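You operate a simulated robot arm through the tools that you are given. There is no shell and no other tool. Be economical: measure what you need, move in short steps, check, and stop when the job is done.

The job below is to be done with a simulated robot arm. You get a single attempt, and the scene is never put back.

JOB
Put two of the white fuses from the clear end of the low steel table in the black tray. Stack the green can marked "lime" from the clear end of the low steel table on top of the green can labelled "guava". Take the short purple lamp on the front of the low steel table and put it away on the build bench top. Put the blue beaker in the inside of the dark grey sink. Fetch the clear beaker and stand it on top of the green battery. Put the white spray bottle on the middle of the service bench. Put the yellow reader marked "47" from the top of the fill bench on the service bench before the left dispenser and the yellow reader that says "56" on the black-framed pad. Open the panel bench drawer, take the red cap button and put it in the inside of the panel bench drawer, then shut the drawer. Put the tin labelled "NEW" from the build bench top on top of the cream box there and the tin labelled "ODD" on the flat red panel. Lift the lid of the control box open. Any order will do. Set down upright: white fuse, short purple lamp, blue beaker, clear beaker, white spray bottle, yellow reader, tin.

Only the result counts: the job must be done as asked and must still hold three seconds after the hand-in. Knocking over, shifting, dropping, spilling or breaking anything else fails it. Lids that push on must go on centred and level and be pressed home; caps that screw on are set level and turned clockwise until they are tight.

ROBOT AND FRAMES
A 6-joint arm with a two-finger gripper on a trunk, on a base that drives. Base frame: it is fixed to the floor where the robot stands at the start and does not move with it; the origin is under the middle of the robot, x ahead of it, y to its left, z up; the surface under the hand at the start is at about z = 620. Units: mm, degrees, N and s.
With the tool pointing down near the work surface it reaches from about 500 to 820 mm from the robot's upright axis, wherever it stands. Its first joint turns from -166.0 to 166.0 degrees. Places, roughly: black tray (24x20 cm) [5300, -640, 800]; black-framed pad (9x6x2 cm) [-5700, -2500, 800]; blue beaker [-5500, -2500, 750]; build bench top [-5800, -4500, 800]; clear beaker [-5500, -2500, 750]; cream box [-5750, -4750, 750]; flat red panel (13x17x2 cm) [-5900, -5000, 800]; green battery [-6250, -5000, 1000]; green can [500, 250, 750]; inside of the dark grey sink [-5600, -2800, 700]; inside of the panel bench drawer [-5800, -7500, 600]; lid of the control box [-5600, -3800, 900]; middle of the service bench (15x30 cm) [-1580, -1860, 720]; panel bench drawer [-5700, -7500, 700]; red cap button (3x3x4 cm) [-5900, -4400, 900]; service bench before the left dispenser (12x22 cm) [-2360, -1860, 720]; short purple lamp (7x7x7 cm) [1300, -100, 700]; white fuse [500, 250, 750]; white spray bottle [-5500, -2250, 1000]; yellow reader [-5750, -2000, 750]. Payload 1.66 kg.
Tool frame: the origin (TCP) lies between the finger pads and is the grasp point; the fingertips stand 16 mm ahead of it; z points along the fingers, y is the line along which they close. The gripper opens to 111 mm. The gripper's body begins 104 mm behind the TCP.
Orientation is that of the tool frame in the base frame, as a unit quaternion [x, y, z, w]. With the fingers straight down and closing along the base's y, the tool's x points along the base's -x, its y along +y and its z along -z.

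CONTROLS
- The arm moves only by the tool drive_tool. Its argument "increments" is a list of rows, each a list of 7 numbers: the shift along the tool's x, y, z in units of 25 mm (1.0 is 25 mm), then the turn, a rotation vector about the tool's x, y, z in units of 8 degrees (1.0 is 8 degrees), then the opening, from 0 (shut) to 1 (fully open). In form: [[x, y, z, wx, wy, wz, jaw], ...]. A call has 1 to 10 rows; each row shifts and turns the commanded pose from where the row before left it, along the tool's axes as they then stand. A call with a number of a shift or a turn outside -1 to 1 is refused whole. Rows are played at 5 a second. More than 50 mm and 8.6 degrees between two rows, or a gripper value outside its range, and nothing of the call is played. Where a pose cannot be reached the arm comes as near as it can. A force on the tool above 40 N (or 10 N above the force at the start of the call, whichever is more), or a blocked arm, ends the call early, and 0.2 s more pass. Each finger halts on what it meets, pressing with about 32 N; the grip force reading is that of the motor and also rises with nothing between the fingers. The clock runs only during rows and for 0.2 s after the last one: add rows that do not move to give the fingers time. The reply holds the time, the measured pose of the TCP, the force on the tool along the base axes, the opening and the grip force, in the units named above and with some noise, with the torque about the TCP (base axes, N m) and any sound that the robot's microphone picked up.
- Cameras (640 x 400 px; columns grow to the right, rows downward): "scene" is now at [44.6, 191, 1419.7]; the picture's right is [0.20, -0.98, 0.00], its down [-0.80, -0.16, -0.58] and it looks along [0.57, 0.11, -0.81] (base axes); focal length 290 px, centre (320, 200). "wrist" rides on the gripper at [70, 14, -143] in the tool frame; the picture's right is [-0.19, 0.98, 0.00], its down [-0.87, -0.17, -0.47] and it looks along [-0.46, -0.09, 0.88] (tool axes); focal length 230 px, centre (320, 200). There is no depth. A picture from a camera that has moved, and an enlarged one, comes with that camera's place and axes in the base frame and with its lens. The place of the scene camera against the robot may be out by one fixed shift of up to 25 mm in any direction.
- get_image(camera): a new picture of that camera. The clock stands still meanwhile.
- slide_trunk(by): slides the trunk up (or, below 0, down) by that many mm; the arm and the scene camera ride with it, the base frame stays. It gives what a move gives, with no picture.
- steer(legs): drives the robot by 1 to 6 legs, each [ahead, left, turn to the left] in mm, mm and degrees, along the robot's own axes; the way and the turn of a leg run together, so that a leg with both is an arc; at most 1500 mm and 180 degrees a leg. The arm and the cameras ride along, it lands a little off, and it stops where it bumps. It gives what a move gives.
- turn_head(pan, tilt): turns the head with the scene camera to pan (to the left, within 120 degrees either way) and tilt (down, from -29 to 69), counted from straight ahead of the robot. It gives what a move gives.
- close_up(camera, box): a new picture of the part [left, top, right, bottom] of that camera's present view, enlarged. The clock stands still meanwhile.
- sign_off(): hands the job in; it is judged then, once.

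Go step by step. Nothing tells you exact positions but the pictures and the camera data: compare them with the known pose of the tool, close in by small moves and look again before you grip or let go. The budget is 598 turns and 360 pictures, counting those below and the enlarged ones. Unless the task says otherwise, let go and move clear before handing in.

The tools are called after ">>>" as name(argument=value, ...) on one line, values as JSON. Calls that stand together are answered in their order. drive_tool: Moves the arm, as the interface text tells. Its arguments: {"type":"object","properties":{"increments":{"type":"array","items":{"type":"array","items":{"type":"number"}}}},"required":["increments"]} The other tools are called the same way: slide_trunk (by) slides the trunk up or down; steer (legs) drives the base; turn_head (pan, tilt) turns the head that bears the scene camera; get_image (camera) takes a picture; close_up (camera, box) takes an enlarged picture of a part of a camera's view; sign_off () hands the job in.

At the start:

```text
time: 0.0
tcp_pos: [393.5, 304.6, 1049.4]
tcp_rot: [0.0, 1.0, 0.001, 0.001]
ft_force: [1.6, 0.1, -0.1]
torque: [0.0, 0.02, 0.03]
finger_gap: 110.8
gripper_force: 0.0
trunk travel left (down, up): [-25.0, 565.0]
robot x, y, heading: [-0.5, 3.4, 0.1]
head pan, tilt: [11.3, 54.3]
```

scene: 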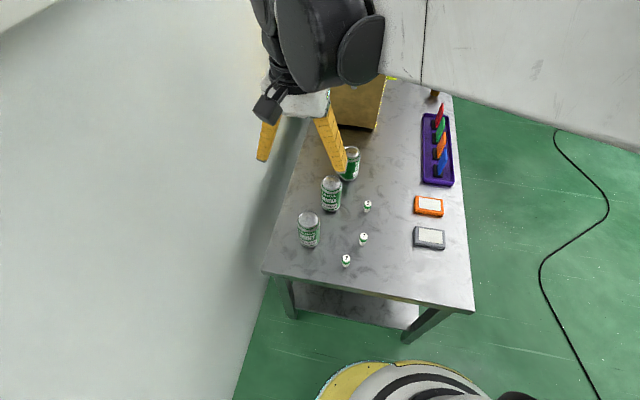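
wrist: 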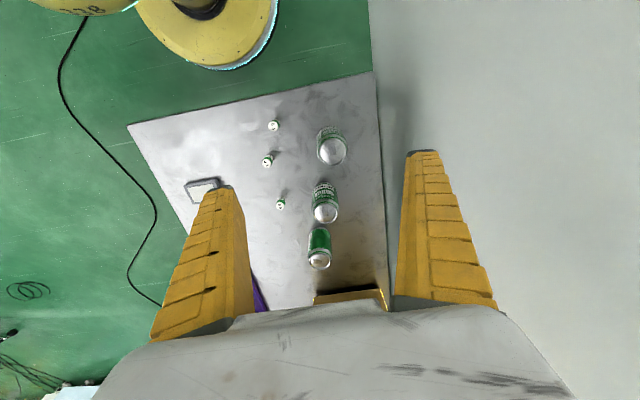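

I see the low steel table with three green cans, three fuses and two pads; the table is right in front of me. I take enlarged views to read the labels.

>>> close_up(camera="scene", box=[260, 120, 480, 300])

>>> close_up(camera="wrist", box=[240, 100, 380, 280])

```text
2.22 times, centred on (370, 210) of scene
camera zoom: at [44.6, 191.0, 1419.7], right [0.2, -0.98, 0.0], down [-0.8, -0.16, -0.58], along [0.57, 0.11, -0.81], focal length 645 px, centre (209, 178)
```

zoom: 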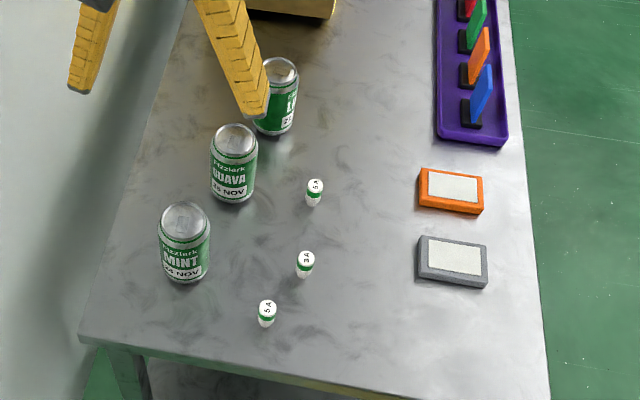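

```text
2.22 times, centred on (310, 190) of wrist
camera zoom: at [324.2, 318.2, 1192.2], right [0.19, 0.98, 0.0], down [0.87, -0.17, 0.47], along [0.46, -0.09, -0.88], focal length 511 px, centre (342, 222)
```

zoom: 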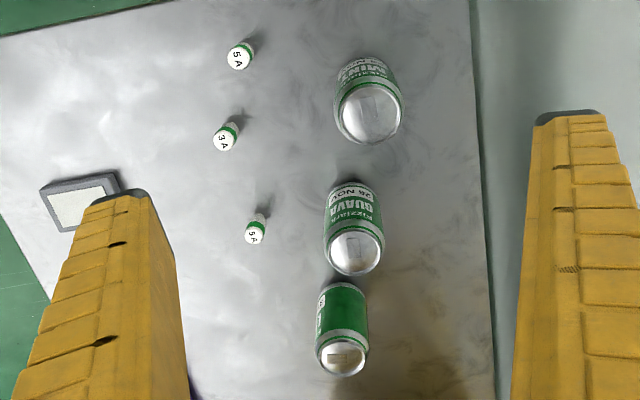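

The cans read MINT, GUAVA and (farthest, presumably) LIME. I move the hand ahead, above the far can, and look.

>>> drive_tool(increments=[[-1, -0.2, 0.3, 0, 0, 0, 1], [-1, -0.2, 0.3, 0, 0, 0, 1], [-1, -0.2, 0.3, 0, 0, 0, 1], [-1, -0.2, 0.3, 0, 0, 0, 1], [-1, -0.2, 0.3, 0, 0, 0, 1], [-1, -0.2, 0.3, 0, 0, 0, 1], [-1, -0.2, 0.3, 0, 0, 0, 1], [-1, -0.2, 0.3, 0, 0, 0, 1], [-1, -0.2, 0.3, 0, 0, 0, 1], [-1, -0.2, 0.3, 0, 0, 0, 1]])

>>> get_image(camera="wrist")

>>> get_image(camera="scene")

```text
time: 2.2
tcp_pos: [642.8, 254.7, 973.3]
tcp_rot: [0.0, 1.0, 0.0, 0.0]
ft_force: [-0.2, 0.5, -0.1]
torque: [0.01, -0.02, -0.01]
finger_gap: 111.1
gripper_force: 0.0
trunk travel left (down, up): [-25.0, 565.0]
robot x, y, heading: [2.9, 1.2, 0.0]
head pan, tilt: [11.3, 54.3]
```

```text
355 pictures are left
camera wrist: at [573.8, 268.0, 1116.2], right [0.19, 0.98, 0.0], down [0.87, -0.17, 0.47], along [0.46, -0.09, -0.88], focal length 230 px, centre (320, 200)
```

wrist: 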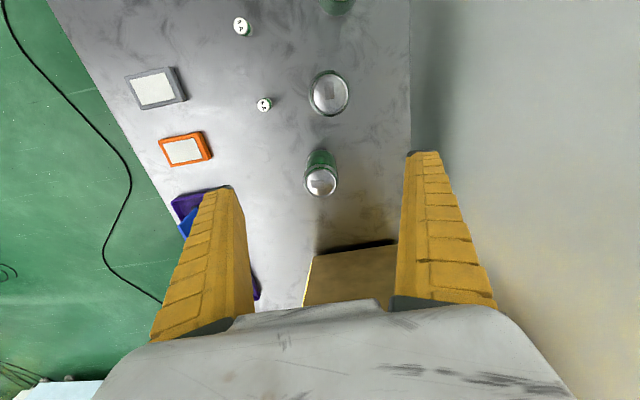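

```text
354 pictures are left
camera scene: at [44.7, 191.1, 1419.7], right [0.2, -0.98, 0.0], down [-0.8, -0.16, -0.58], along [0.57, 0.11, -0.81], focal length 290 px, centre (320, 200)
```

scene: 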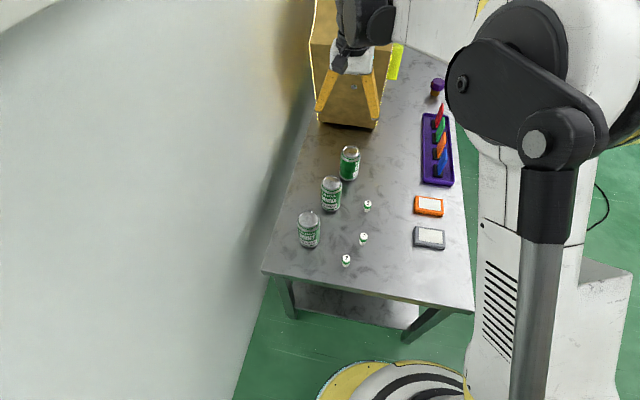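

The far can stands at about (732, 239) with its lid at z≈744, the guava can at about (595, 279). I verify the label of the far can.

>>> close_up(camera="scene", box=[310, 130, 390, 220])

>>> close_up(camera="scene", box=[300, 0, 480, 120])

```text
4.44 times, centred on (350, 175) of scene
camera zoom: at [44.7, 191.1, 1419.7], right [0.2, -0.98, 0.0], down [-0.8, -0.16, -0.58], along [0.57, 0.11, -0.81], focal length 1289 px, centre (187, 311)
```

zoom: 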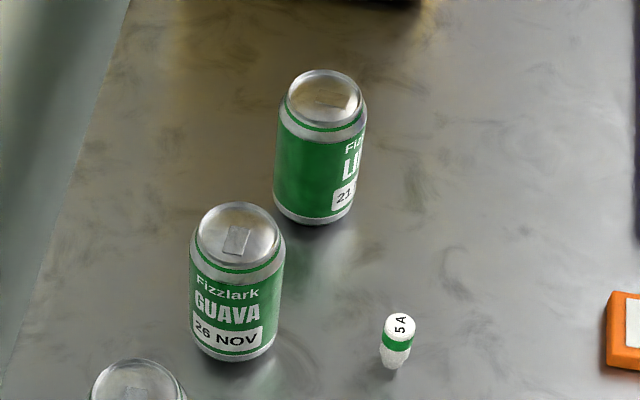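

```text
3.33 times, centred on (390, 60) of scene
camera zoom: at [44.7, 191.1, 1419.7], right [0.2, -0.98, 0.0], down [-0.8, -0.16, -0.58], along [0.57, 0.11, -0.81], focal length 967 px, centre (87, 667)
```

zoom: 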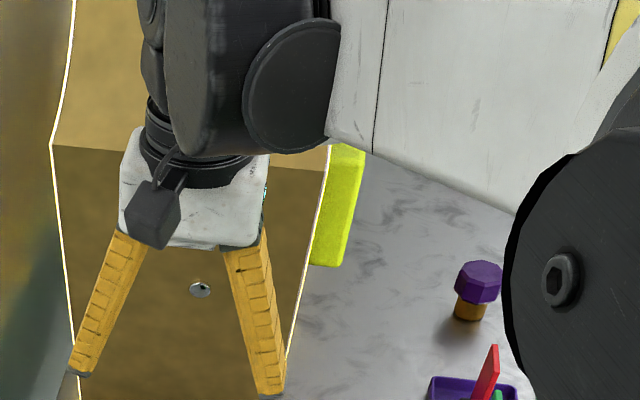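

LIME is confirmed. I go above it to z≈870 and check the alignment.

>>> drive_tool(increments=[[-0.89, -0.157, 1, 0, 0, 0, 1], [-0.89, -0.157, 1, 0, 0, 0, 1], [-0.89, -0.157, 1, 0, 0, 0, 1], [-0.89, -0.157, 1, 0, 0, 0, 1]])

>>> get_image(camera="wrist")

```text
time: 3.2
tcp_pos: [731.6, 238.2, 874.0]
tcp_rot: [0.0, 1.0, 0.0, 0.0]
ft_force: [-1.1, -0.1, -0.9]
torque: [-0.02, -0.04, 0.0]
finger_gap: 110.9
gripper_force: 0.1
trunk travel left (down, up): [-25.0, 565.0]
robot x, y, heading: [3.9, -0.3, -0.4]
head pan, tilt: [11.3, 54.3]
```

```text
351 pictures are left
camera wrist: at [661.9, 251.5, 1016.7], right [0.19, 0.98, 0.0], down [0.87, -0.17, 0.47], along [0.46, -0.09, -0.88], focal length 230 px, centre (320, 200)
```

wrist: 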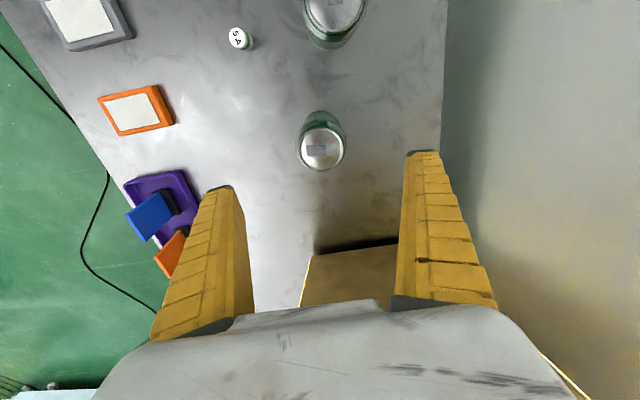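

Lid is centred at about (736, 239). I descend to z≈708 and close.

>>> drive_tool(increments=[[-0.18, 0.04, 0.94, 0, 0, 0, 1], [0, 0, 0.94, 0, 0, 0, 1], [0, 0, 0.94, 0, 0, 0, 1], [0, 0, 0.94, 0, 0, 0, 1], [0, 0, 0.94, 0, 0, 0, 1], [0, 0, 0.94, 0, 0, 0, 1], [0, 0, 0.94, 0, 0, 0, 1], [0, 0, 0, 0, 0, 0, 0], [0, 0, 0, 0, 0, 0, 0], [0, 0, 0, 0, 0, 0, 0]])

>>> get_image(camera="wrist")

```text
time: 5.4
tcp_pos: [736.9, 241.3, 710.7]
tcp_rot: [0.0, 1.0, 0.0, 0.0]
ft_force: [-0.2, -1.4, -0.5]
torque: [0.0, 0.01, 0.01]
finger_gap: 63.1
gripper_force: 32.1
trunk travel left (down, up): [-25.0, 565.0]
robot x, y, heading: [1.5, 0.8, 0.1]
head pan, tilt: [11.3, 54.3]
```

```text
350 pictures are left
camera wrist: at [667.8, 254.4, 852.5], right [0.19, 0.98, 0.0], down [0.87, -0.17, 0.47], along [0.46, -0.09, -0.88], focal length 230 px, centre (320, 200)
```

wrist: 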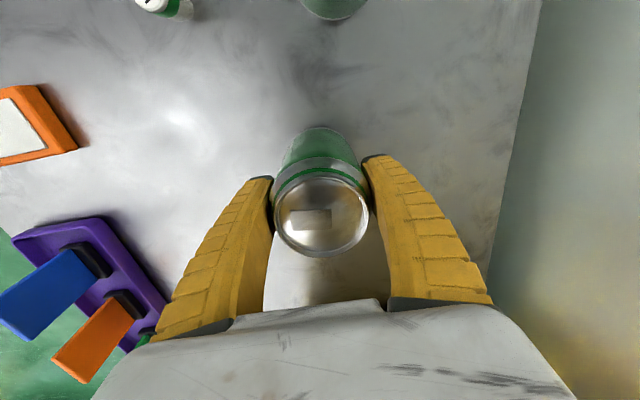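

The can is gripped well (63 mm). I lift straight up and then shift towards the guava can, looking on the way.

>>> drive_tool(increments=[[0, 0, -1, 0, 0, 0, 0], [0, 0, -1, 0, 0, 0, 0], [0, 0, -1, 0, 0, 0, 0], [0, 0, -1, 0, 0, 0, 0], [0, 0, -1, 0, 0, 0, 0], [0, 0, -1, 0, 0, 0, 0], [0, 0, -1, 0, 0, 0, 0], [1, 0.25, 0, 0, 0, 0, 0], [1, 0.25, 0, 0, 0, 0, 0], [0, 0, 0, 0, 0, 0, 0]])

>>> get_image(camera="wrist")

```text
time: 7.6
tcp_pos: [686.3, 251.8, 883.3]
tcp_rot: [0.0, 1.0, 0.0, 0.0]
ft_force: [-0.1, -0.3, -2.9]
torque: [0.01, 0.01, -0.01]
finger_gap: 63.2
gripper_force: 32.6
trunk travel left (down, up): [-25.0, 565.0]
robot x, y, heading: [4.2, 0.4, -0.2]
head pan, tilt: [11.3, 54.3]
```

```text
349 pictures are left
camera wrist: at [616.8, 265.9, 1027.5], right [0.19, 0.98, 0.0], down [0.87, -0.17, 0.47], along [0.46, -0.09, -0.88], focal length 230 px, centre (320, 200)
```

wrist: 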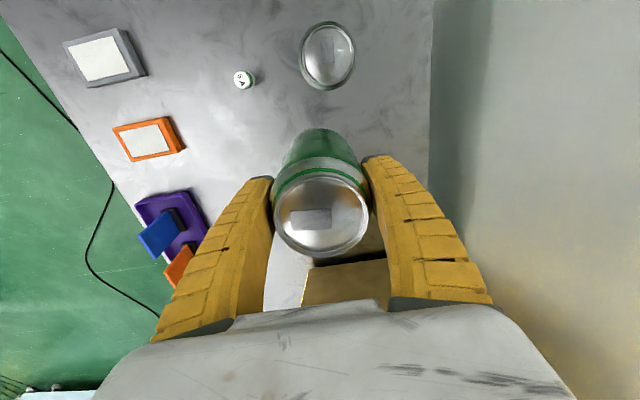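

Guava's lid centre is at (595.5, 279.6). I move over it and pause 15 mm above for a check.

>>> drive_tool(increments=[[0.91, 0.278, 0, 0, 0, 0, 0], [0.91, 0.278, 0, 0, 0, 0, 0], [0.91, 0.278, 0, 0, 0, 0, 0], [0.91, 0.278, 0, 0, 0, 0, 0], [0, 0, 0.6, 0, 0, 0, 0], [0, 0, 0.6, 0, 0, 0, 0], [0, 0, 0, 0, 0, 0, 0]])

>>> get_image(camera="wrist")

>>> close_up(camera="scene", box=[260, 100, 420, 220])

```text
time: 9.2
tcp_pos: [597.0, 281.8, 854.5]
tcp_rot: [0.001, 1.0, 0.0, 0.0]
ft_force: [0.2, -0.1, -4.2]
torque: [0.0, 0.02, 0.01]
finger_gap: 63.5
gripper_force: 32.6
trunk travel left (down, up): [-25.0, 565.0]
robot x, y, heading: [2.4, 1.7, 0.1]
head pan, tilt: [11.3, 54.3]
```

```text
348 pictures are left
camera wrist: at [526.8, 294.0, 997.4], right [0.19, 0.98, 0.0], down [0.87, -0.17, 0.47], along [0.46, -0.09, -0.88], focal length 230 px, centre (320, 200)
```

wrist: 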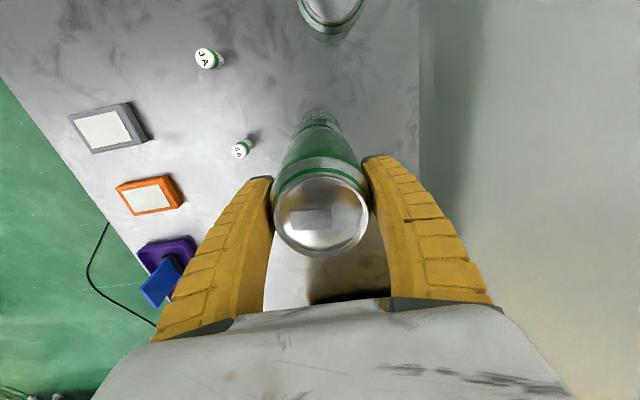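

```text
3.33 times, centred on (340, 160) of scene
camera zoom: at [44.9, 191.2, 1419.7], right [0.2, -0.98, 0.0], down [-0.8, -0.16, -0.58], along [0.57, 0.11, -0.81], focal length 967 px, centre (253, 333)
```

zoom: 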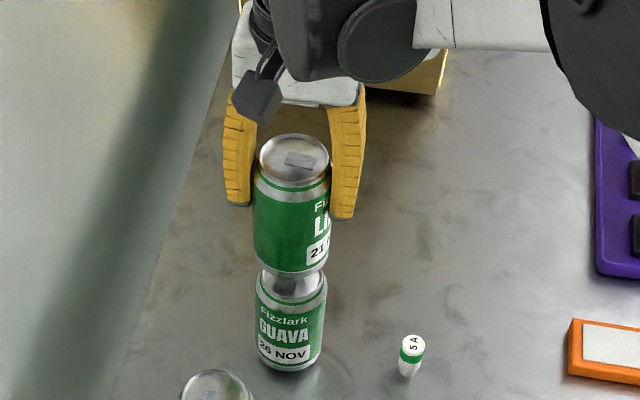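

Alignment looks good with about a millimetre or two to correct. I lower in small steps until contact.

>>> drive_tool(increments=[[0.04, -0.07, 0.25, 0, 0, 0, 0], [0, 0, 0.25, 0, 0, 0, 0], [0, 0, 0.1, 0, 0, 0, 0], [0, 0, 0.1, 0, 0, 0, 0], [0, 0, 0, 0, 0, 0, 0]])

```text
time: 10.4
tcp_pos: [595.0, 278.9, 838.2]
tcp_rot: [0.0, 1.0, 0.0, 0.0]
ft_force: [0.8, -0.1, -2.9]
torque: [-0.02, 0.01, 0.0]
finger_gap: 63.1
gripper_force: 31.6
trunk travel left (down, up): [-25.0, 565.0]
robot x, y, heading: [1.7, -1.0, 0.1]
head pan, tilt: [11.3, 54.3]
```

>>> drive_tool(increments=[[0, 0, 0.08, 0, 0, 0, 0], [0, 0, 0.08, 0, 0, 0, 0], [0, 0, 0, 0, 0, 0, 0]])

>>> drive_tool(increments=[[0, 0, 0.08, 0, 0, 0, 0], [0, 0, 0.08, 0, 0, 0, 0], [0, 0, 0, 0, 0, 0, 0]])

```text
time: 11.2
tcp_pos: [594.5, 279.8, 833.7]
tcp_rot: [0.0, 1.0, 0.0, 0.0]
ft_force: [0.3, -0.2, -3.8]
torque: [-0.03, 0.0, -0.03]
finger_gap: 63.3
gripper_force: 32.3
trunk travel left (down, up): [-25.0, 565.0]
robot x, y, heading: [-1.6, 1.1, 0.0]
head pan, tilt: [11.3, 54.3]
```

```text
time: 12.0
tcp_pos: [594.1, 277.9, 830.4]
tcp_rot: [0.001, 1.0, 0.0, 0.001]
ft_force: [3.2, -1.6, 22.7]
torque: [0.1, -0.08, -0.05]
finger_gap: 63.8
gripper_force: 32.2
trunk travel left (down, up): [-25.0, 565.0]
robot x, y, heading: [0.7, 1.0, 0.3]
head pan, tilt: [11.3, 54.3]
```

Contact felt. I relieve the pressure slightly, open and rise straight up.

>>> drive_tool(increments=[[0, 0, -0.05, 0, 0, 0, 0], [0, 0, 0, 0, 0, 0, 0.7], [0, 0, 0, 0, 0, 0, 1], [0, 0, 0, 0, 0, 0, 1], [0, 0, -1, 0, 0, 0, 1], [0, 0, -1, 0, 0, 0, 1], [0, 0, -1, 0, 0, 0, 1], [0, 0, -1, 0, 0, 0, 1], [0, 0, -1, 0, 0, 0, 1]])

>>> get_image(camera="wrist")

>>> close_up(camera="scene", box=[260, 100, 420, 220])

```text
time: 14.0
tcp_pos: [593.8, 278.7, 953.9]
tcp_rot: [0.0, 1.0, 0.001, 0.0]
ft_force: [0.5, -0.5, -0.6]
torque: [0.02, -0.02, -0.03]
finger_gap: 110.8
gripper_force: 0.0
trunk travel left (down, up): [-25.0, 565.0]
robot x, y, heading: [0.1, 1.4, -0.1]
head pan, tilt: [11.3, 54.3]
```

```text
346 pictures are left
camera wrist: at [524.6, 292.9, 1097.8], right [0.19, 0.98, 0.0], down [0.87, -0.17, 0.47], along [0.46, -0.09, -0.88], focal length 230 px, centre (320, 200)
```

wrist: 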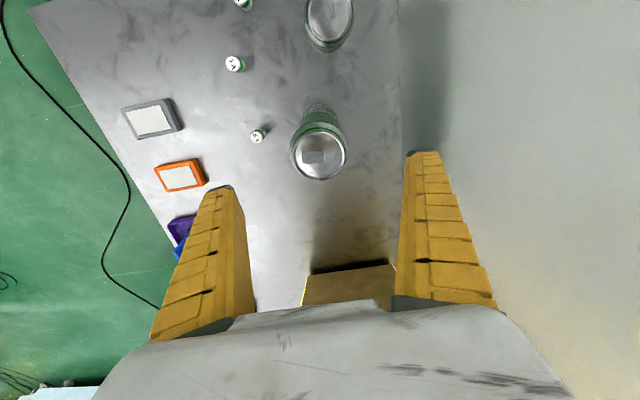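

```text
3.33 times, centred on (340, 160) of scene
camera zoom: at [44.6, 191.0, 1419.7], right [0.2, -0.98, 0.0], down [-0.8, -0.16, -0.58], along [0.57, 0.11, -0.81], focal length 967 px, centre (253, 333)
```

zoom: 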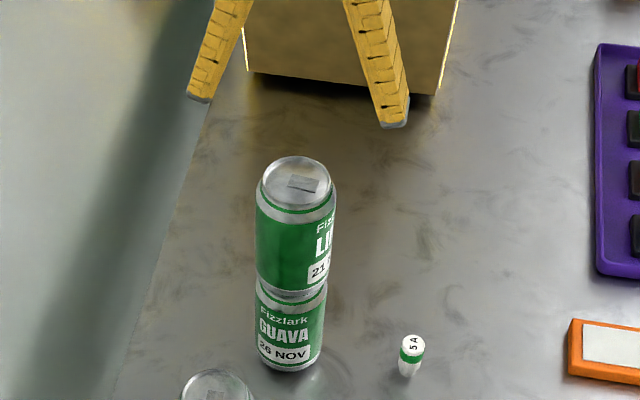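

The stack stands well. Next I go above the far 5 A fuse, at about (598, 157).

>>> drive_tool(increments=[[0, -0.97, 0, 0, 0, 0, 0.5], [0, -0.97, 0, 0, 0, 0, 0.5], [0, -0.97, 0, 0, 0, 0, 0.5], [0, -0.97, 0, 0, 0, 0, 0.5], [-0.17, -0.97, 0, 0, 0, 0, 0.5], [0, 0, 1, 0, 0, 0, 0.5], [0, 0, 1, 0, 0, 0, 0.5], [0, 0, 1, 0, 0, 0, 0.5], [0, 0, 1, 0, 0, 0, 0.5], [0, 0, 1, 0, 0, 0, 0.5]])

>>> get_image(camera="wrist")

```text
time: 16.2
tcp_pos: [597.6, 157.9, 829.8]
tcp_rot: [-0.001, 1.0, 0.0, 0.0]
ft_force: [0.3, 0.5, 0.0]
torque: [0.02, -0.03, -0.01]
finger_gap: 57.5
gripper_force: 1.8
trunk travel left (down, up): [-25.0, 565.0]
robot x, y, heading: [-1.9, -1.2, -0.2]
head pan, tilt: [11.3, 54.3]
```

```text
344 pictures are left
camera wrist: at [528.4, 171.4, 973.5], right [0.19, 0.98, 0.0], down [0.87, -0.17, 0.47], along [0.46, -0.09, -0.88], focal length 230 px, centre (320, 200)
```

wrist: 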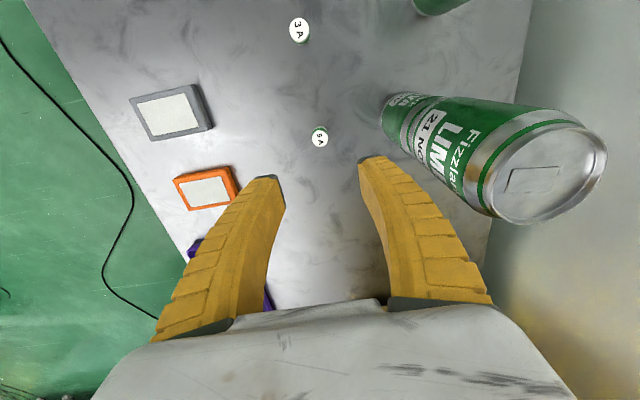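

Fuse lines up at (601, 157). I descend further and look again.

>>> drive_tool(increments=[[-0.12, 0, 1, 0, 0, 0, 0.4], [0, 0, 1, 0, 0, 0, 0.4], [0, 0, 1, 0, 0, 0, 0.4], [0, 0, 1, 0, 0, 0, 0.4], [0, 0, 1, 0, 0, 0, 0.4], [0, 0, 0, 0, 0, 0, 0.4]])

>>> close_up(camera="wrist", box=[240, 80, 400, 240])

```text
time: 17.6
tcp_pos: [602.6, 157.4, 704.0]
tcp_rot: [0.0, 1.0, 0.0, 0.0]
ft_force: [0.1, -0.9, -0.7]
torque: [-0.06, 0.01, 0.0]
finger_gap: 46.5
gripper_force: 1.7
trunk travel left (down, up): [-25.0, 565.0]
robot x, y, heading: [0.6, 0.3, 0.1]
head pan, tilt: [11.3, 54.3]
```

```text
2.50 times, centred on (320, 160) of wrist
camera zoom: at [533.2, 171.1, 848.0], right [0.19, 0.98, 0.0], down [0.87, -0.17, 0.47], along [0.46, -0.09, -0.88], focal length 575 px, centre (320, 300)
```

zoom: 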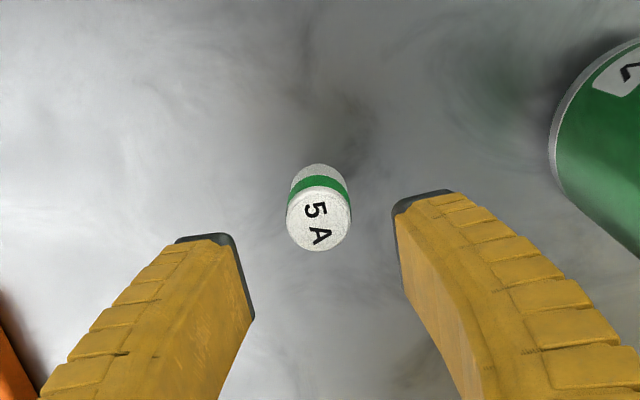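

The fuse is about 23 mm thick, centred at (604.5, 157). I go down and grip it.

>>> drive_tool(increments=[[-0.08, 0, 0.8, 0, 0, 0, 0.4], [0, 0, 0.8, 0, 0, 0, 0.4], [0, 0, 0.8, 0, 0, 0, 0.4], [0, 0, 0, 0, 0, 0, 0], [0, 0, 0, 0, 0, 0, 0], [0, 0, 0, 0, 0, 0, 0]])

>>> close_up(camera="wrist", box=[240, 80, 400, 240])

```text
time: 19.0
tcp_pos: [603.9, 155.9, 644.5]
tcp_rot: [0.001, 1.0, 0.001, -0.001]
ft_force: [1.6, -1.3, 6.0]
torque: [-0.03, 0.01, 0.0]
finger_gap: 14.7
gripper_force: 32.1
trunk travel left (down, up): [-25.0, 565.0]
robot x, y, heading: [-3.9, -1.5, 0.0]
head pan, tilt: [11.3, 54.3]
```

```text
2.50 times, centred on (320, 160) of wrist
camera zoom: at [534.7, 170.2, 788.1], right [0.19, 0.98, 0.0], down [0.87, -0.17, 0.47], along [0.46, -0.09, -0.88], focal length 575 px, centre (320, 300)
```

zoom: 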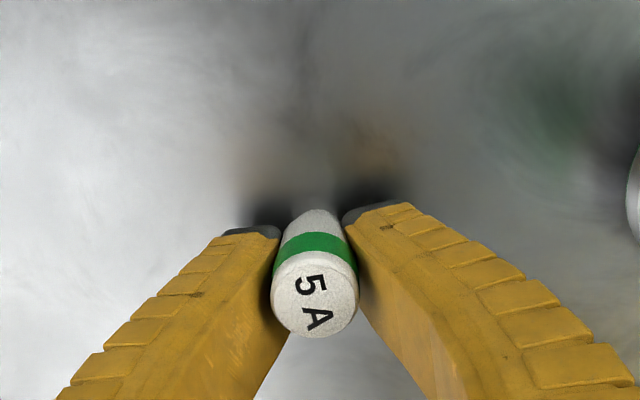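

Gripped on the tapered body (14.7 mm). I lift and check that it holds upright.

>>> drive_tool(increments=[[0, 0, -0.5, 0, 0, 0, 0], [0, 0, -0.5, 0, 0, 0, 0], [0, 0, -1, 0, 0, 0, 0], [0, 0, -1, 0, 0, 0, 0], [0, 0, -1, 0, 0, 0, 0], [0, 0, -1, 0, 0, 0, 0], [0, 0, -1, 0, 0, 0, 0], [0, 0, -1, 0, 0, 0, 0], [0, 0, 0, 0, 0, 0, 0]])

>>> close_up(camera="wrist", box=[240, 80, 400, 240])

>>> close_up(camera="scene", box=[330, 80, 430, 160])

```text
time: 21.0
tcp_pos: [604.7, 158.2, 820.9]
tcp_rot: [0.0, 1.0, 0.0, 0.0]
ft_force: [0.5, 0.7, -0.3]
torque: [0.0, 0.0, 0.01]
finger_gap: 13.0
gripper_force: 32.5
trunk travel left (down, up): [-25.0, 565.0]
robot x, y, heading: [-1.1, 3.4, 0.1]
head pan, tilt: [11.3, 54.3]
```

```text
2.50 times, centred on (320, 160) of wrist
camera zoom: at [535.6, 171.6, 963.8], right [0.19, 0.98, 0.0], down [0.87, -0.17, 0.47], along [0.46, -0.09, -0.88], focal length 575 px, centre (320, 300)
```

zoom: 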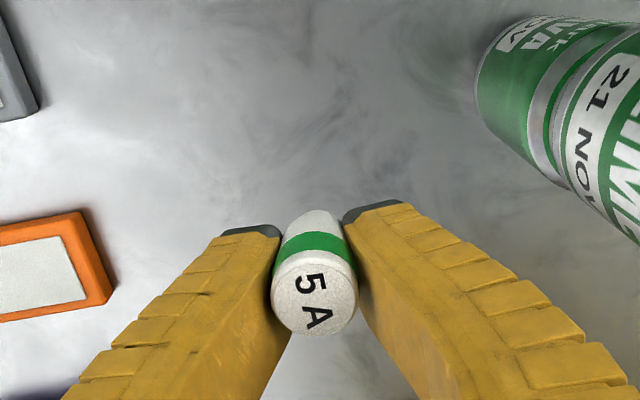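

```text
5.00 times, centred on (380, 120) of scene
camera zoom: at [44.5, 191.0, 1419.7], right [0.2, -0.98, 0.0], down [-0.8, -0.16, -0.58], along [0.57, 0.11, -0.81], focal length 1450 px, centre (20, 600)
```

zoom: 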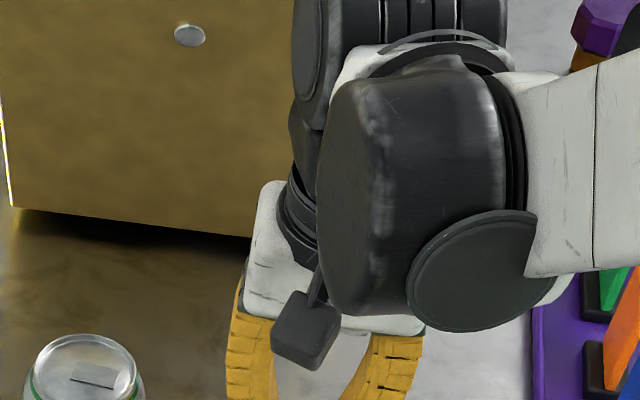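

The fuse is held firmly. Before driving to the tray at (5300, −640), I look along the way.

>>> turn_head(pan=-25, tilt=15)

>>> get_image(camera="scene")

>>> turn_head(pan=-100, tilt=15)

>>> get_image(camera="scene")

```text
time: 22.1
tcp_pos: [605.5, 157.6, 820.6]
tcp_rot: [0.0, 1.0, 0.0, 0.0]
ft_force: [0.7, -0.1, -0.5]
torque: [0.0, 0.05, -0.02]
finger_gap: 12.8
gripper_force: 31.8
trunk travel left (down, up): [-25.0, 565.0]
robot x, y, heading: [-3.0, -1.7, -0.1]
head pan, tilt: [-25.0, 15.0]
```

```text
339 pictures are left
camera scene: at [57.9, 137.4, 1479.0], right [-0.42, -0.91, 0.0], down [-0.24, 0.11, -0.97], along [0.88, -0.41, -0.26], focal length 290 px, centre (320, 200)
```

scene: 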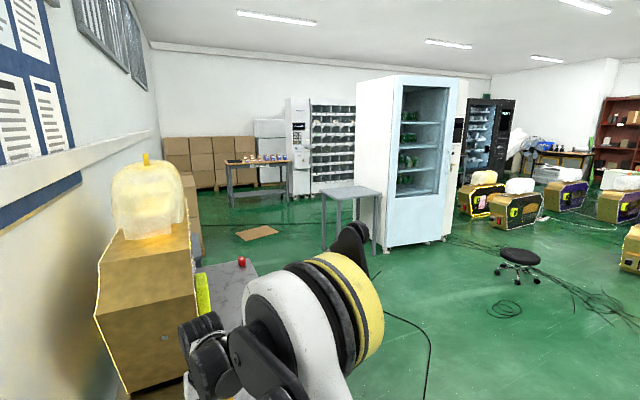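

```text
time: 23.5
tcp_pos: [605.7, 158.5, 821.2]
tcp_rot: [0.0, 1.0, 0.0, 0.0]
ft_force: [-0.5, 0.4, -0.8]
torque: [-0.04, 0.02, -0.01]
finger_gap: 12.7
gripper_force: 32.1
trunk travel left (down, up): [-25.0, 565.0]
robot x, y, heading: [-1.9, -0.5, 0.2]
head pan, tilt: [-100.0, 15.0]
```

```text
338 pictures are left
camera scene: at [-42.9, 84.8, 1479.1], right [-0.98, 0.17, 0.0], down [0.04, 0.25, -0.97], along [-0.17, -0.95, -0.26], focal length 290 px, centre (320, 200)
```

scene: 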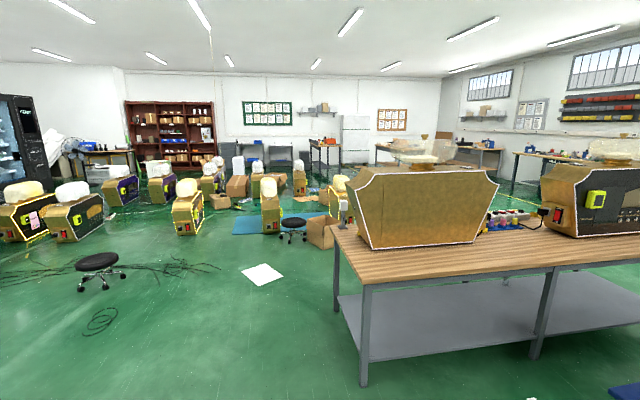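

The way ahead at y≈−750 is free to about x=2500; beyond there is a grey table to the right and cardboard on the floor. I raise the trunk, step right and drive the first part.

>>> slide_trunk(by=120)

>>> steer(legs=[[0, -750, 0], [1200, 0, 0]])

>>> turn_head(pan=0, tilt=20)

>>> get_image(camera="scene")

```text
time: 25.0
tcp_pos: [606.6, 159.0, 941.1]
tcp_rot: [-0.001, 1.0, 0.0, 0.0]
ft_force: [0.3, 0.1, -0.9]
torque: [0.03, 0.0, 0.0]
finger_gap: 12.3
gripper_force: 31.8
trunk travel left (down, up): [-145.0, 445.0]
robot x, y, heading: [-1.0, -1.5, -0.1]
head pan, tilt: [-100.0, 15.0]
```

```text
time: 34.8
tcp_pos: [1797.8, -580.8, 939.4]
tcp_rot: [-0.008, 1.0, 0.0, -0.001]
ft_force: [0.3, -0.6, 0.2]
torque: [-0.01, 0.04, 0.04]
finger_gap: 12.1
gripper_force: 31.6
trunk travel left (down, up): [-145.0, 445.0]
robot x, y, heading: [1194.8, -748.0, 0.7]
head pan, tilt: [-100.0, 15.0]
```

```text
time: 36.5
tcp_pos: [1797.7, -579.9, 940.0]
tcp_rot: [-0.008, 1.0, 0.0, 0.0]
ft_force: [0.2, -0.4, -1.0]
torque: [-0.03, 0.03, 0.01]
finger_gap: 10.9
gripper_force: 31.9
trunk travel left (down, up): [-145.0, 445.0]
robot x, y, heading: [1197.1, -749.0, 0.9]
head pan, tilt: [0.0, 20.0]
```

```text
337 pictures are left
camera scene: at [1258.0, -570.3, 1590.9], right [0.02, -1.0, 0.0], down [-0.34, -0.01, -0.94], along [0.94, 0.01, -0.34], focal length 290 px, centre (320, 200)
```

scene: 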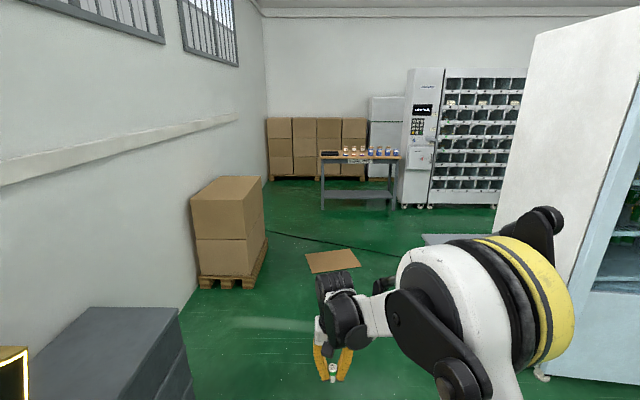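

The finger gap is creeping smaller, so the fuse may be slipping in the taper. I check it.

>>> close_up(camera="wrist", box=[240, 80, 400, 240])

>>> close_up(camera="scene", box=[290, 330, 390, 400])

```text
2.50 times, centred on (320, 160) of wrist
camera zoom: at [1727.5, -568.1, 1083.4], right [0.17, 0.98, 0.0], down [0.87, -0.15, 0.47], along [0.46, -0.08, -0.88], focal length 575 px, centre (320, 300)
```

zoom: 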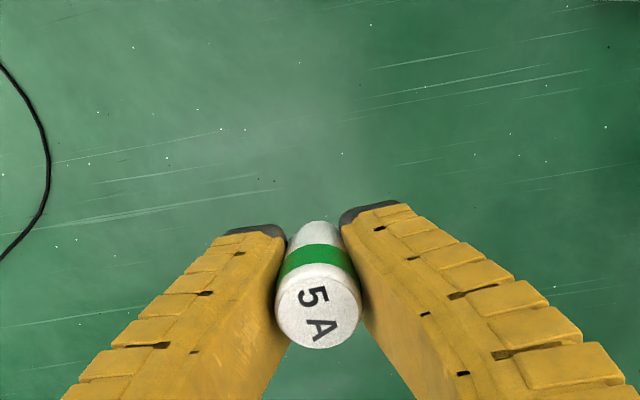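

```text
5.71 times, centred on (340, 365) of scene
camera zoom: at [1258.0, -570.3, 1590.9], right [0.02, -1.0, 0.0], down [-0.34, -0.01, -0.94], along [0.94, 0.01, -0.34], focal length 1658 px, centre (206, -743)
```

zoom: 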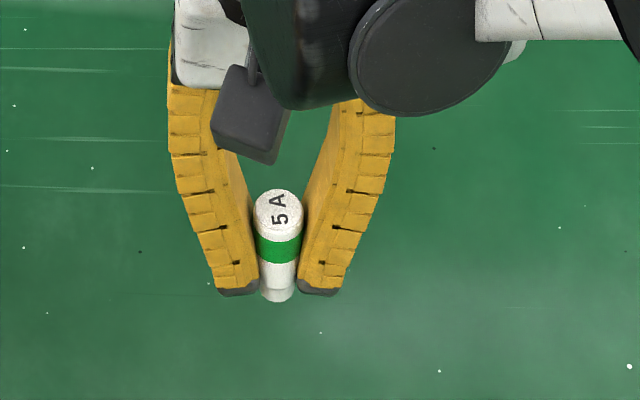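

The fuse is creeping up through the fingers. I limit the closing to just under the present gap so that it cannot squeeze out.

>>> drive_tool(increments=[[0, 0, 0, 0, 0, 0, 0.07], [0, 0, 0, 0, 0, 0, 0.07], [0, 0, 0, 0, 0, 0, 0.07]])

>>> close_up(camera="wrist", box=[240, 80, 400, 240])

```text
time: 37.4
tcp_pos: [1797.1, -579.9, 940.0]
tcp_rot: [-0.007, 1.0, 0.0, 0.0]
ft_force: [0.1, -0.7, -0.1]
torque: [0.01, -0.01, 0.0]
finger_gap: 10.6
gripper_force: 31.3
trunk travel left (down, up): [-145.0, 445.0]
robot x, y, heading: [1194.7, -749.9, 0.8]
head pan, tilt: [0.0, 20.0]
```

```text
2.50 times, centred on (320, 160) of wrist
camera zoom: at [1727.5, -568.1, 1083.4], right [0.17, 0.98, 0.0], down [0.87, -0.15, 0.47], along [0.46, -0.08, -0.88], focal length 575 px, centre (320, 300)
```

zoom: 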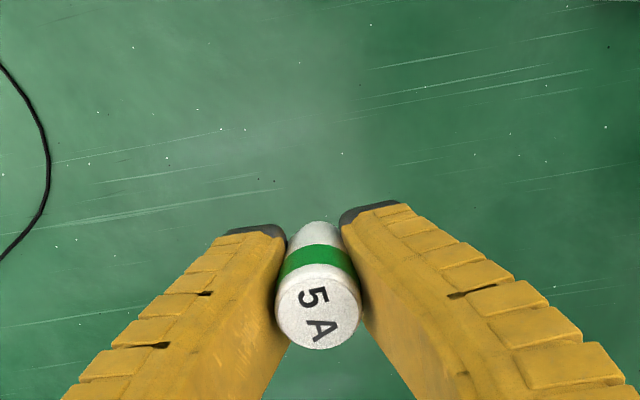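

>>> drive_tool(increments=[[0, 0, 0, 0, 0, 0, 0.085], [0, 0, 0, 0, 0, 0, 0.085], [0, 0, 0, 0, 0, 0, 0.085]])

```text
time: 38.1
tcp_pos: [1797.5, -580.2, 940.3]
tcp_rot: [-0.008, 1.0, 0.0, -0.001]
ft_force: [-1.4, -1.0, -0.3]
torque: [0.05, -0.01, 0.03]
finger_gap: 10.6
gripper_force: 32.2
trunk travel left (down, up): [-145.0, 445.0]
robot x, y, heading: [1193.4, -747.1, 1.1]
head pan, tilt: [0.0, 20.0]
```

The gap holds steady now. I drive on along y≈−700 towards the tray bench and look again from x≈4400.

>>> steer(legs=[[1500, 0, -0.8], [1500, 0, 0]])

>>> get_image(camera="scene")

>>> close_up(camera="wrist", box=[240, 80, 400, 240])

```text
time: 52.7
tcp_pos: [4817.4, -606.1, 941.4]
tcp_rot: [-0.002, 1.0, -0.001, 0.0]
ft_force: [-0.6, 0.2, -0.1]
torque: [0.02, 0.02, -0.05]
finger_gap: 10.8
gripper_force: 32.2
trunk travel left (down, up): [-145.0, 445.0]
robot x, y, heading: [4211.2, -766.2, 0.1]
head pan, tilt: [0.0, 20.0]
```

```text
333 pictures are left
camera scene: at [4278.0, -588.6, 1590.9], right [0.0, -1.0, 0.0], down [-0.34, 0.0, -0.94], along [0.94, 0.0, -0.34], focal length 290 px, centre (320, 200)
```

scene: 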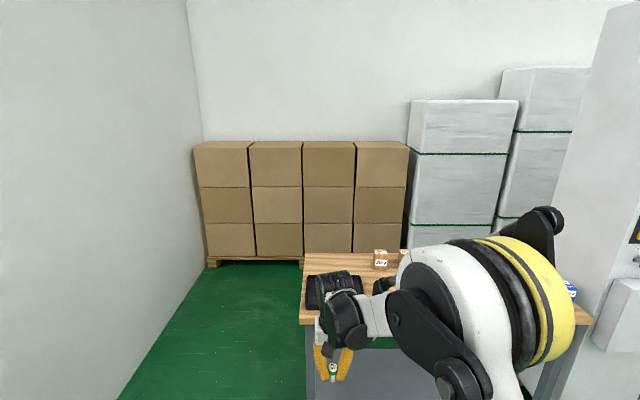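

```text
2.50 times, centred on (320, 160) of wrist
camera zoom: at [4747.2, -592.8, 1083.3], right [0.19, 0.98, 0.0], down [0.87, -0.17, 0.47], along [0.46, -0.09, -0.88], focal length 575 px, centre (320, 300)
```

zoom: 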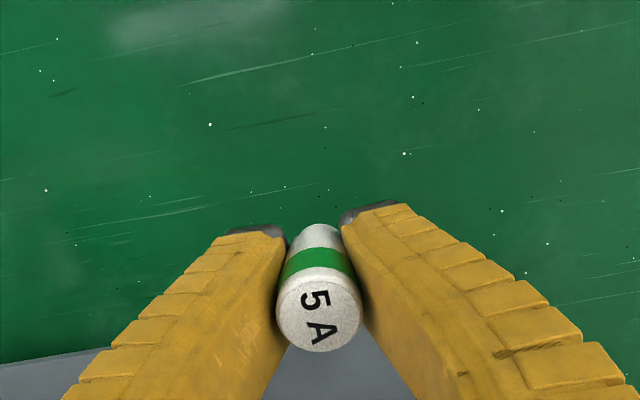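

The bench with the black tray is right ahead. I close in by 470 mm and look down.

>>> steer(legs=[[470, 0, 0]])

>>> get_image(camera="wrist")

>>> turn_head(pan=0, tilt=45)

>>> get_image(camera="scene")

```text
time: 55.5
tcp_pos: [5286.5, -596.2, 940.5]
tcp_rot: [-0.008, 1.0, 0.0, 0.0]
ft_force: [-0.1, -0.1, -0.3]
torque: [0.01, 0.04, -0.01]
finger_gap: 10.9
gripper_force: 31.6
trunk travel left (down, up): [-145.0, 445.0]
robot x, y, heading: [4684.8, -761.3, 0.7]
head pan, tilt: [0.0, 20.0]
```

```text
331 pictures are left
camera wrist: at [5218.0, -583.1, 1083.3], right [0.18, 0.98, 0.0], down [0.87, -0.16, 0.47], along [0.46, -0.08, -0.88], focal length 230 px, centre (320, 200)
```

wrist: 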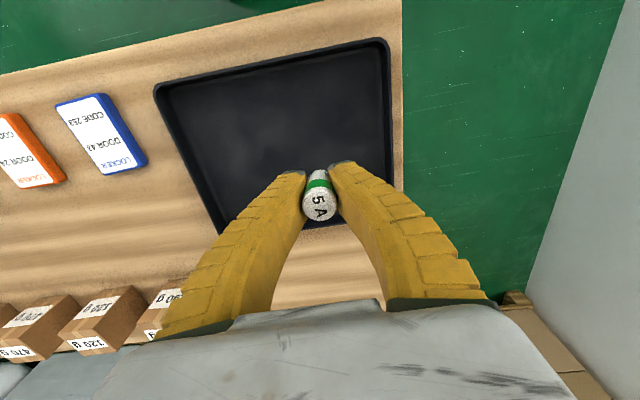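

```text
time: 56.4
tcp_pos: [5288.0, -595.4, 940.2]
tcp_rot: [-0.006, 1.0, 0.0, 0.0]
ft_force: [0.3, -0.2, 0.2]
torque: [-0.05, 0.02, -0.02]
finger_gap: 10.3
gripper_force: 31.7
trunk travel left (down, up): [-145.0, 445.0]
robot x, y, heading: [4686.7, -762.8, 0.7]
head pan, tilt: [0.0, 45.0]
```

```text
330 pictures are left
camera scene: at [4736.4, -584.3, 1552.3], right [0.01, -1.0, 0.0], down [-0.71, -0.01, -0.71], along [0.71, 0.01, -0.71], focal length 290 px, centre (320, 200)
```

scene: 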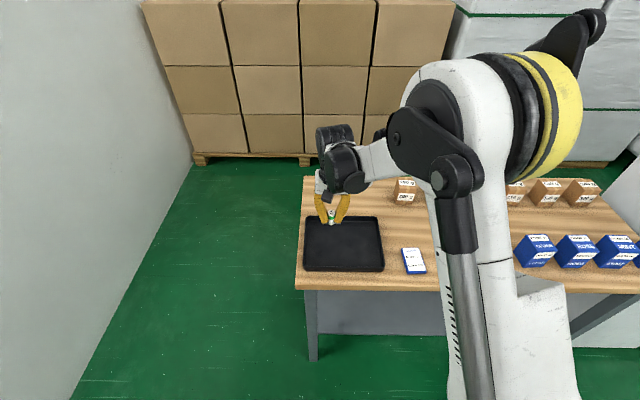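

The tray lies right below, centred at about (5290, −632). I lower the fuse at (5288, −596), in the tray's left half.

>>> drive_tool(increments=[[0, 0, 1, 0, 0, 0, 0.085], [0, 0, 1, 0, 0, 0, 0.085], [0, 0, 1, 0, 0, 0, 0.085], [0, 0, 1, 0, 0, 0, 0.085], [0, 0, 0, 0, 0, 0, 0.085]])

>>> get_image(camera="wrist")

>>> close_up(camera="scene", box=[290, 180, 450, 300])

```text
time: 57.6
tcp_pos: [5288.7, -594.4, 841.3]
tcp_rot: [-0.007, 1.0, 0.0, 0.0]
ft_force: [-0.7, 0.7, 0.6]
torque: [-0.01, -0.04, -0.02]
finger_gap: 11.0
gripper_force: 32.5
trunk travel left (down, up): [-145.0, 445.0]
robot x, y, heading: [4685.8, -761.0, 0.7]
head pan, tilt: [0.0, 45.0]
```

```text
329 pictures are left
camera wrist: at [5218.2, -582.7, 983.7], right [0.18, 0.98, 0.0], down [0.87, -0.16, 0.47], along [0.46, -0.08, -0.88], focal length 230 px, centre (320, 200)
```

wrist: 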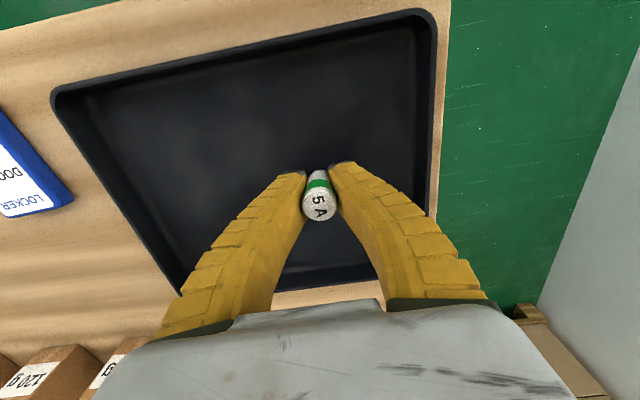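

```text
3.33 times, centred on (370, 240) of scene
camera zoom: at [4736.4, -584.3, 1552.3], right [0.01, -1.0, 0.0], down [-0.71, -0.01, -0.71], along [0.71, 0.01, -0.71], focal length 967 px, centre (153, 67)
```

zoom: 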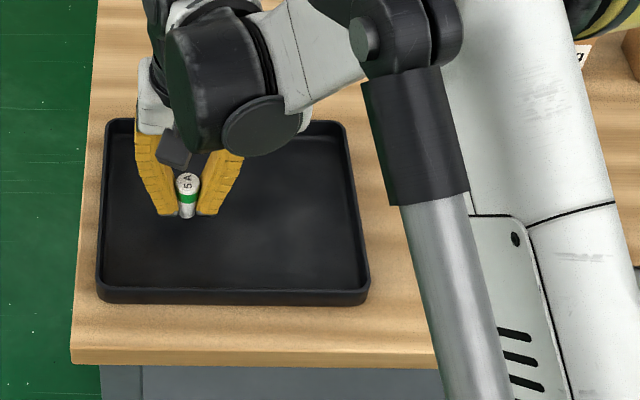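

>>> drive_tool(increments=[[0, 0, 0.15, 0, 0, 0, 0.085], [0, 0, 0.1, 0, 0, 0, 0.085], [0, 0, 0.1, 0, 0, 0, 0.085], [0, 0, 0, 0, 0, 0, 0.085]])

>>> drive_tool(increments=[[0, 0, 0.08, 0, 0, 0, 0.085], [0, 0, 0.08, 0, 0, 0, 0.085], [0, 0, 0, 0, 0, 0, 0.085]])

```text
time: 58.6
tcp_pos: [5289.2, -595.6, 831.4]
tcp_rot: [-0.008, 1.0, -0.001, 0.001]
ft_force: [-0.4, -0.8, -1.3]
torque: [0.03, 0.02, 0.0]
finger_gap: 10.8
gripper_force: 31.8
trunk travel left (down, up): [-145.0, 445.0]
robot x, y, heading: [4682.2, -764.8, 0.8]
head pan, tilt: [0.0, 45.0]
```

```text
time: 59.4
tcp_pos: [5287.1, -595.8, 828.9]
tcp_rot: [-0.007, 1.0, 0.0, 0.001]
ft_force: [8.2, 1.5, 25.2]
torque: [0.03, -0.09, 0.03]
finger_gap: 10.9
gripper_force: 32.0
trunk travel left (down, up): [-145.0, 445.0]
robot x, y, heading: [4684.7, -760.1, 0.7]
head pan, tilt: [0.0, 45.0]
```

The fuse touches the tray floor. I ease off, open and rise.

>>> drive_tool(increments=[[0, 0, -0.06, 0, 0, 0, 0.085], [0, 0, 0, 0, 0, 0, 0.12], [0, 0, 0, 0, 0, 0, 0.2], [0, 0, 0, 0, 0, 0, 0.35], [0, 0, -0.5, 0, 0, 0, 0.35], [0, 0, -1, 0, 0, 0, 0.35], [0, 0, -1, 0, 0, 0, 0.35], [0, 0, -1, 0, 0, 0, 0.35], [0, 0, -1, 0, 0, 0, 0.35]])

>>> get_image(camera="wrist")

```text
time: 61.4
tcp_pos: [5288.6, -596.7, 943.9]
tcp_rot: [-0.008, 1.0, 0.001, 0.0]
ft_force: [0.3, 1.0, 0.5]
torque: [0.01, -0.03, 0.01]
finger_gap: 41.6
gripper_force: 1.6
trunk travel left (down, up): [-145.0, 445.0]
robot x, y, heading: [4682.5, -762.3, 0.9]
head pan, tilt: [0.0, 45.0]
```

```text
327 pictures are left
camera wrist: at [5218.8, -584.6, 1086.0], right [0.18, 0.98, 0.0], down [0.87, -0.16, 0.47], along [0.46, -0.08, -0.88], focal length 230 px, centre (320, 200)
```

wrist: 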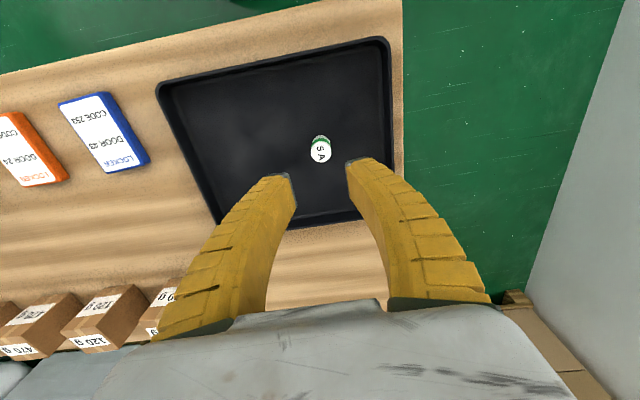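

The fuse stands upright in the tray. I drive back the same way for the second fuse (the 3 A one at about (475, 158)).

>>> steer(legs=[[-1500, 0, -0.8], [-1500, 0, 0], [-1500, 0, 0], [-300, 0, 0]])

```text
time: 84.5
tcp_pos: [484.7, -667.5, 943.1]
tcp_rot: [-0.003, 1.0, 0.0, 0.0]
ft_force: [0.6, -0.7, 0.0]
torque: [0.0, 0.01, -0.01]
finger_gap: 41.2
gripper_force: 1.8
trunk travel left (down, up): [-145.0, 445.0]
robot x, y, heading: [-120.5, -825.3, 0.3]
head pan, tilt: [0.0, 45.0]
```

>>> steer(legs=[[0, 823, 0]])

>>> get_image(camera="wrist")

```text
time: 88.8
tcp_pos: [482.7, 132.9, 941.9]
tcp_rot: [-0.002, 1.0, 0.0, 0.001]
ft_force: [-0.4, -0.5, 0.0]
torque: [-0.01, 0.02, -0.01]
finger_gap: 41.1
gripper_force: 1.9
trunk travel left (down, up): [-145.0, 445.0]
robot x, y, heading: [-123.7, -25.8, 0.4]
head pan, tilt: [0.0, 45.0]
```

```text
326 pictures are left
camera wrist: at [412.2, 145.3, 1085.5], right [0.19, 0.98, 0.0], down [0.87, -0.16, 0.47], along [0.46, -0.09, -0.88], focal length 230 px, centre (320, 200)
```

wrist: 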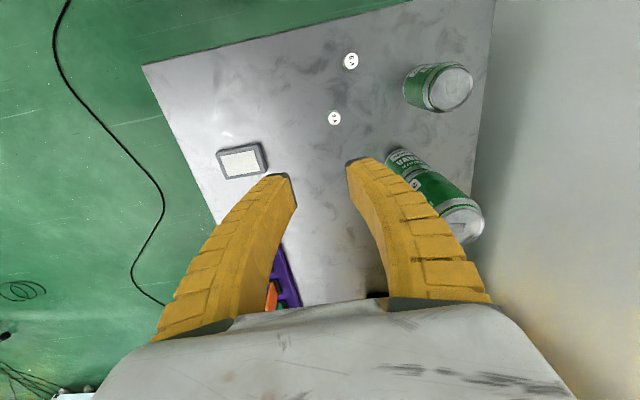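

The 3 A fuse is at about (480, 156). I move above it and descend in part.

>>> drive_tool(increments=[[0.12, 0.92, 0, 0, 0, 0, 0.4], [0, 0, 1, 0, 0, 0, 0.4], [0, 0, 1, 0, 0, 0, 0.4], [0, 0, 1, 0, 0, 0, 0.4], [0, 0, 1, 0, 0, 0, 0.4], [0, 0, 1, 0, 0, 0, 0.4], [0, 0, 1, 0, 0, 0, 0.4], [0, 0, 1, 0, 0, 0, 0.4], [0, 0, 1, 0, 0, 0, 0.4], [0, 0, 1, 0, 0, 0, 0.4]])

>>> close_up(camera="wrist", box=[240, 80, 400, 240])

```text
time: 91.0
tcp_pos: [477.9, 155.2, 717.7]
tcp_rot: [-0.002, 1.0, -0.001, 0.001]
ft_force: [-0.9, -0.5, 0.6]
torque: [0.02, -0.02, 0.01]
finger_gap: 46.7
gripper_force: 1.8
trunk travel left (down, up): [-145.0, 445.0]
robot x, y, heading: [-127.8, -25.8, 0.2]
head pan, tilt: [0.0, 45.0]
```

```text
2.50 times, centred on (320, 160) of wrist
camera zoom: at [408.3, 167.8, 860.4], right [0.19, 0.98, 0.0], down [0.87, -0.16, 0.47], along [0.46, -0.09, -0.88], focal length 575 px, centre (320, 300)
```

zoom: 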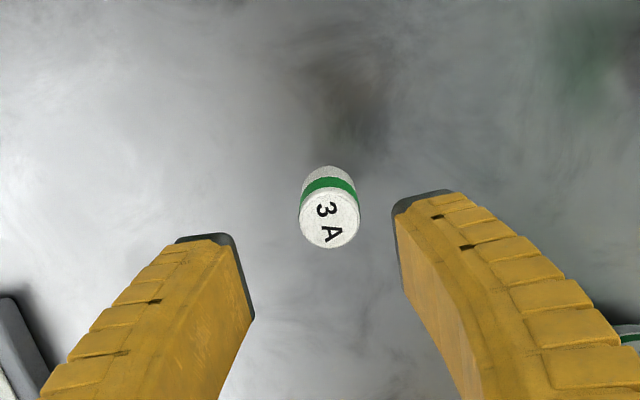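

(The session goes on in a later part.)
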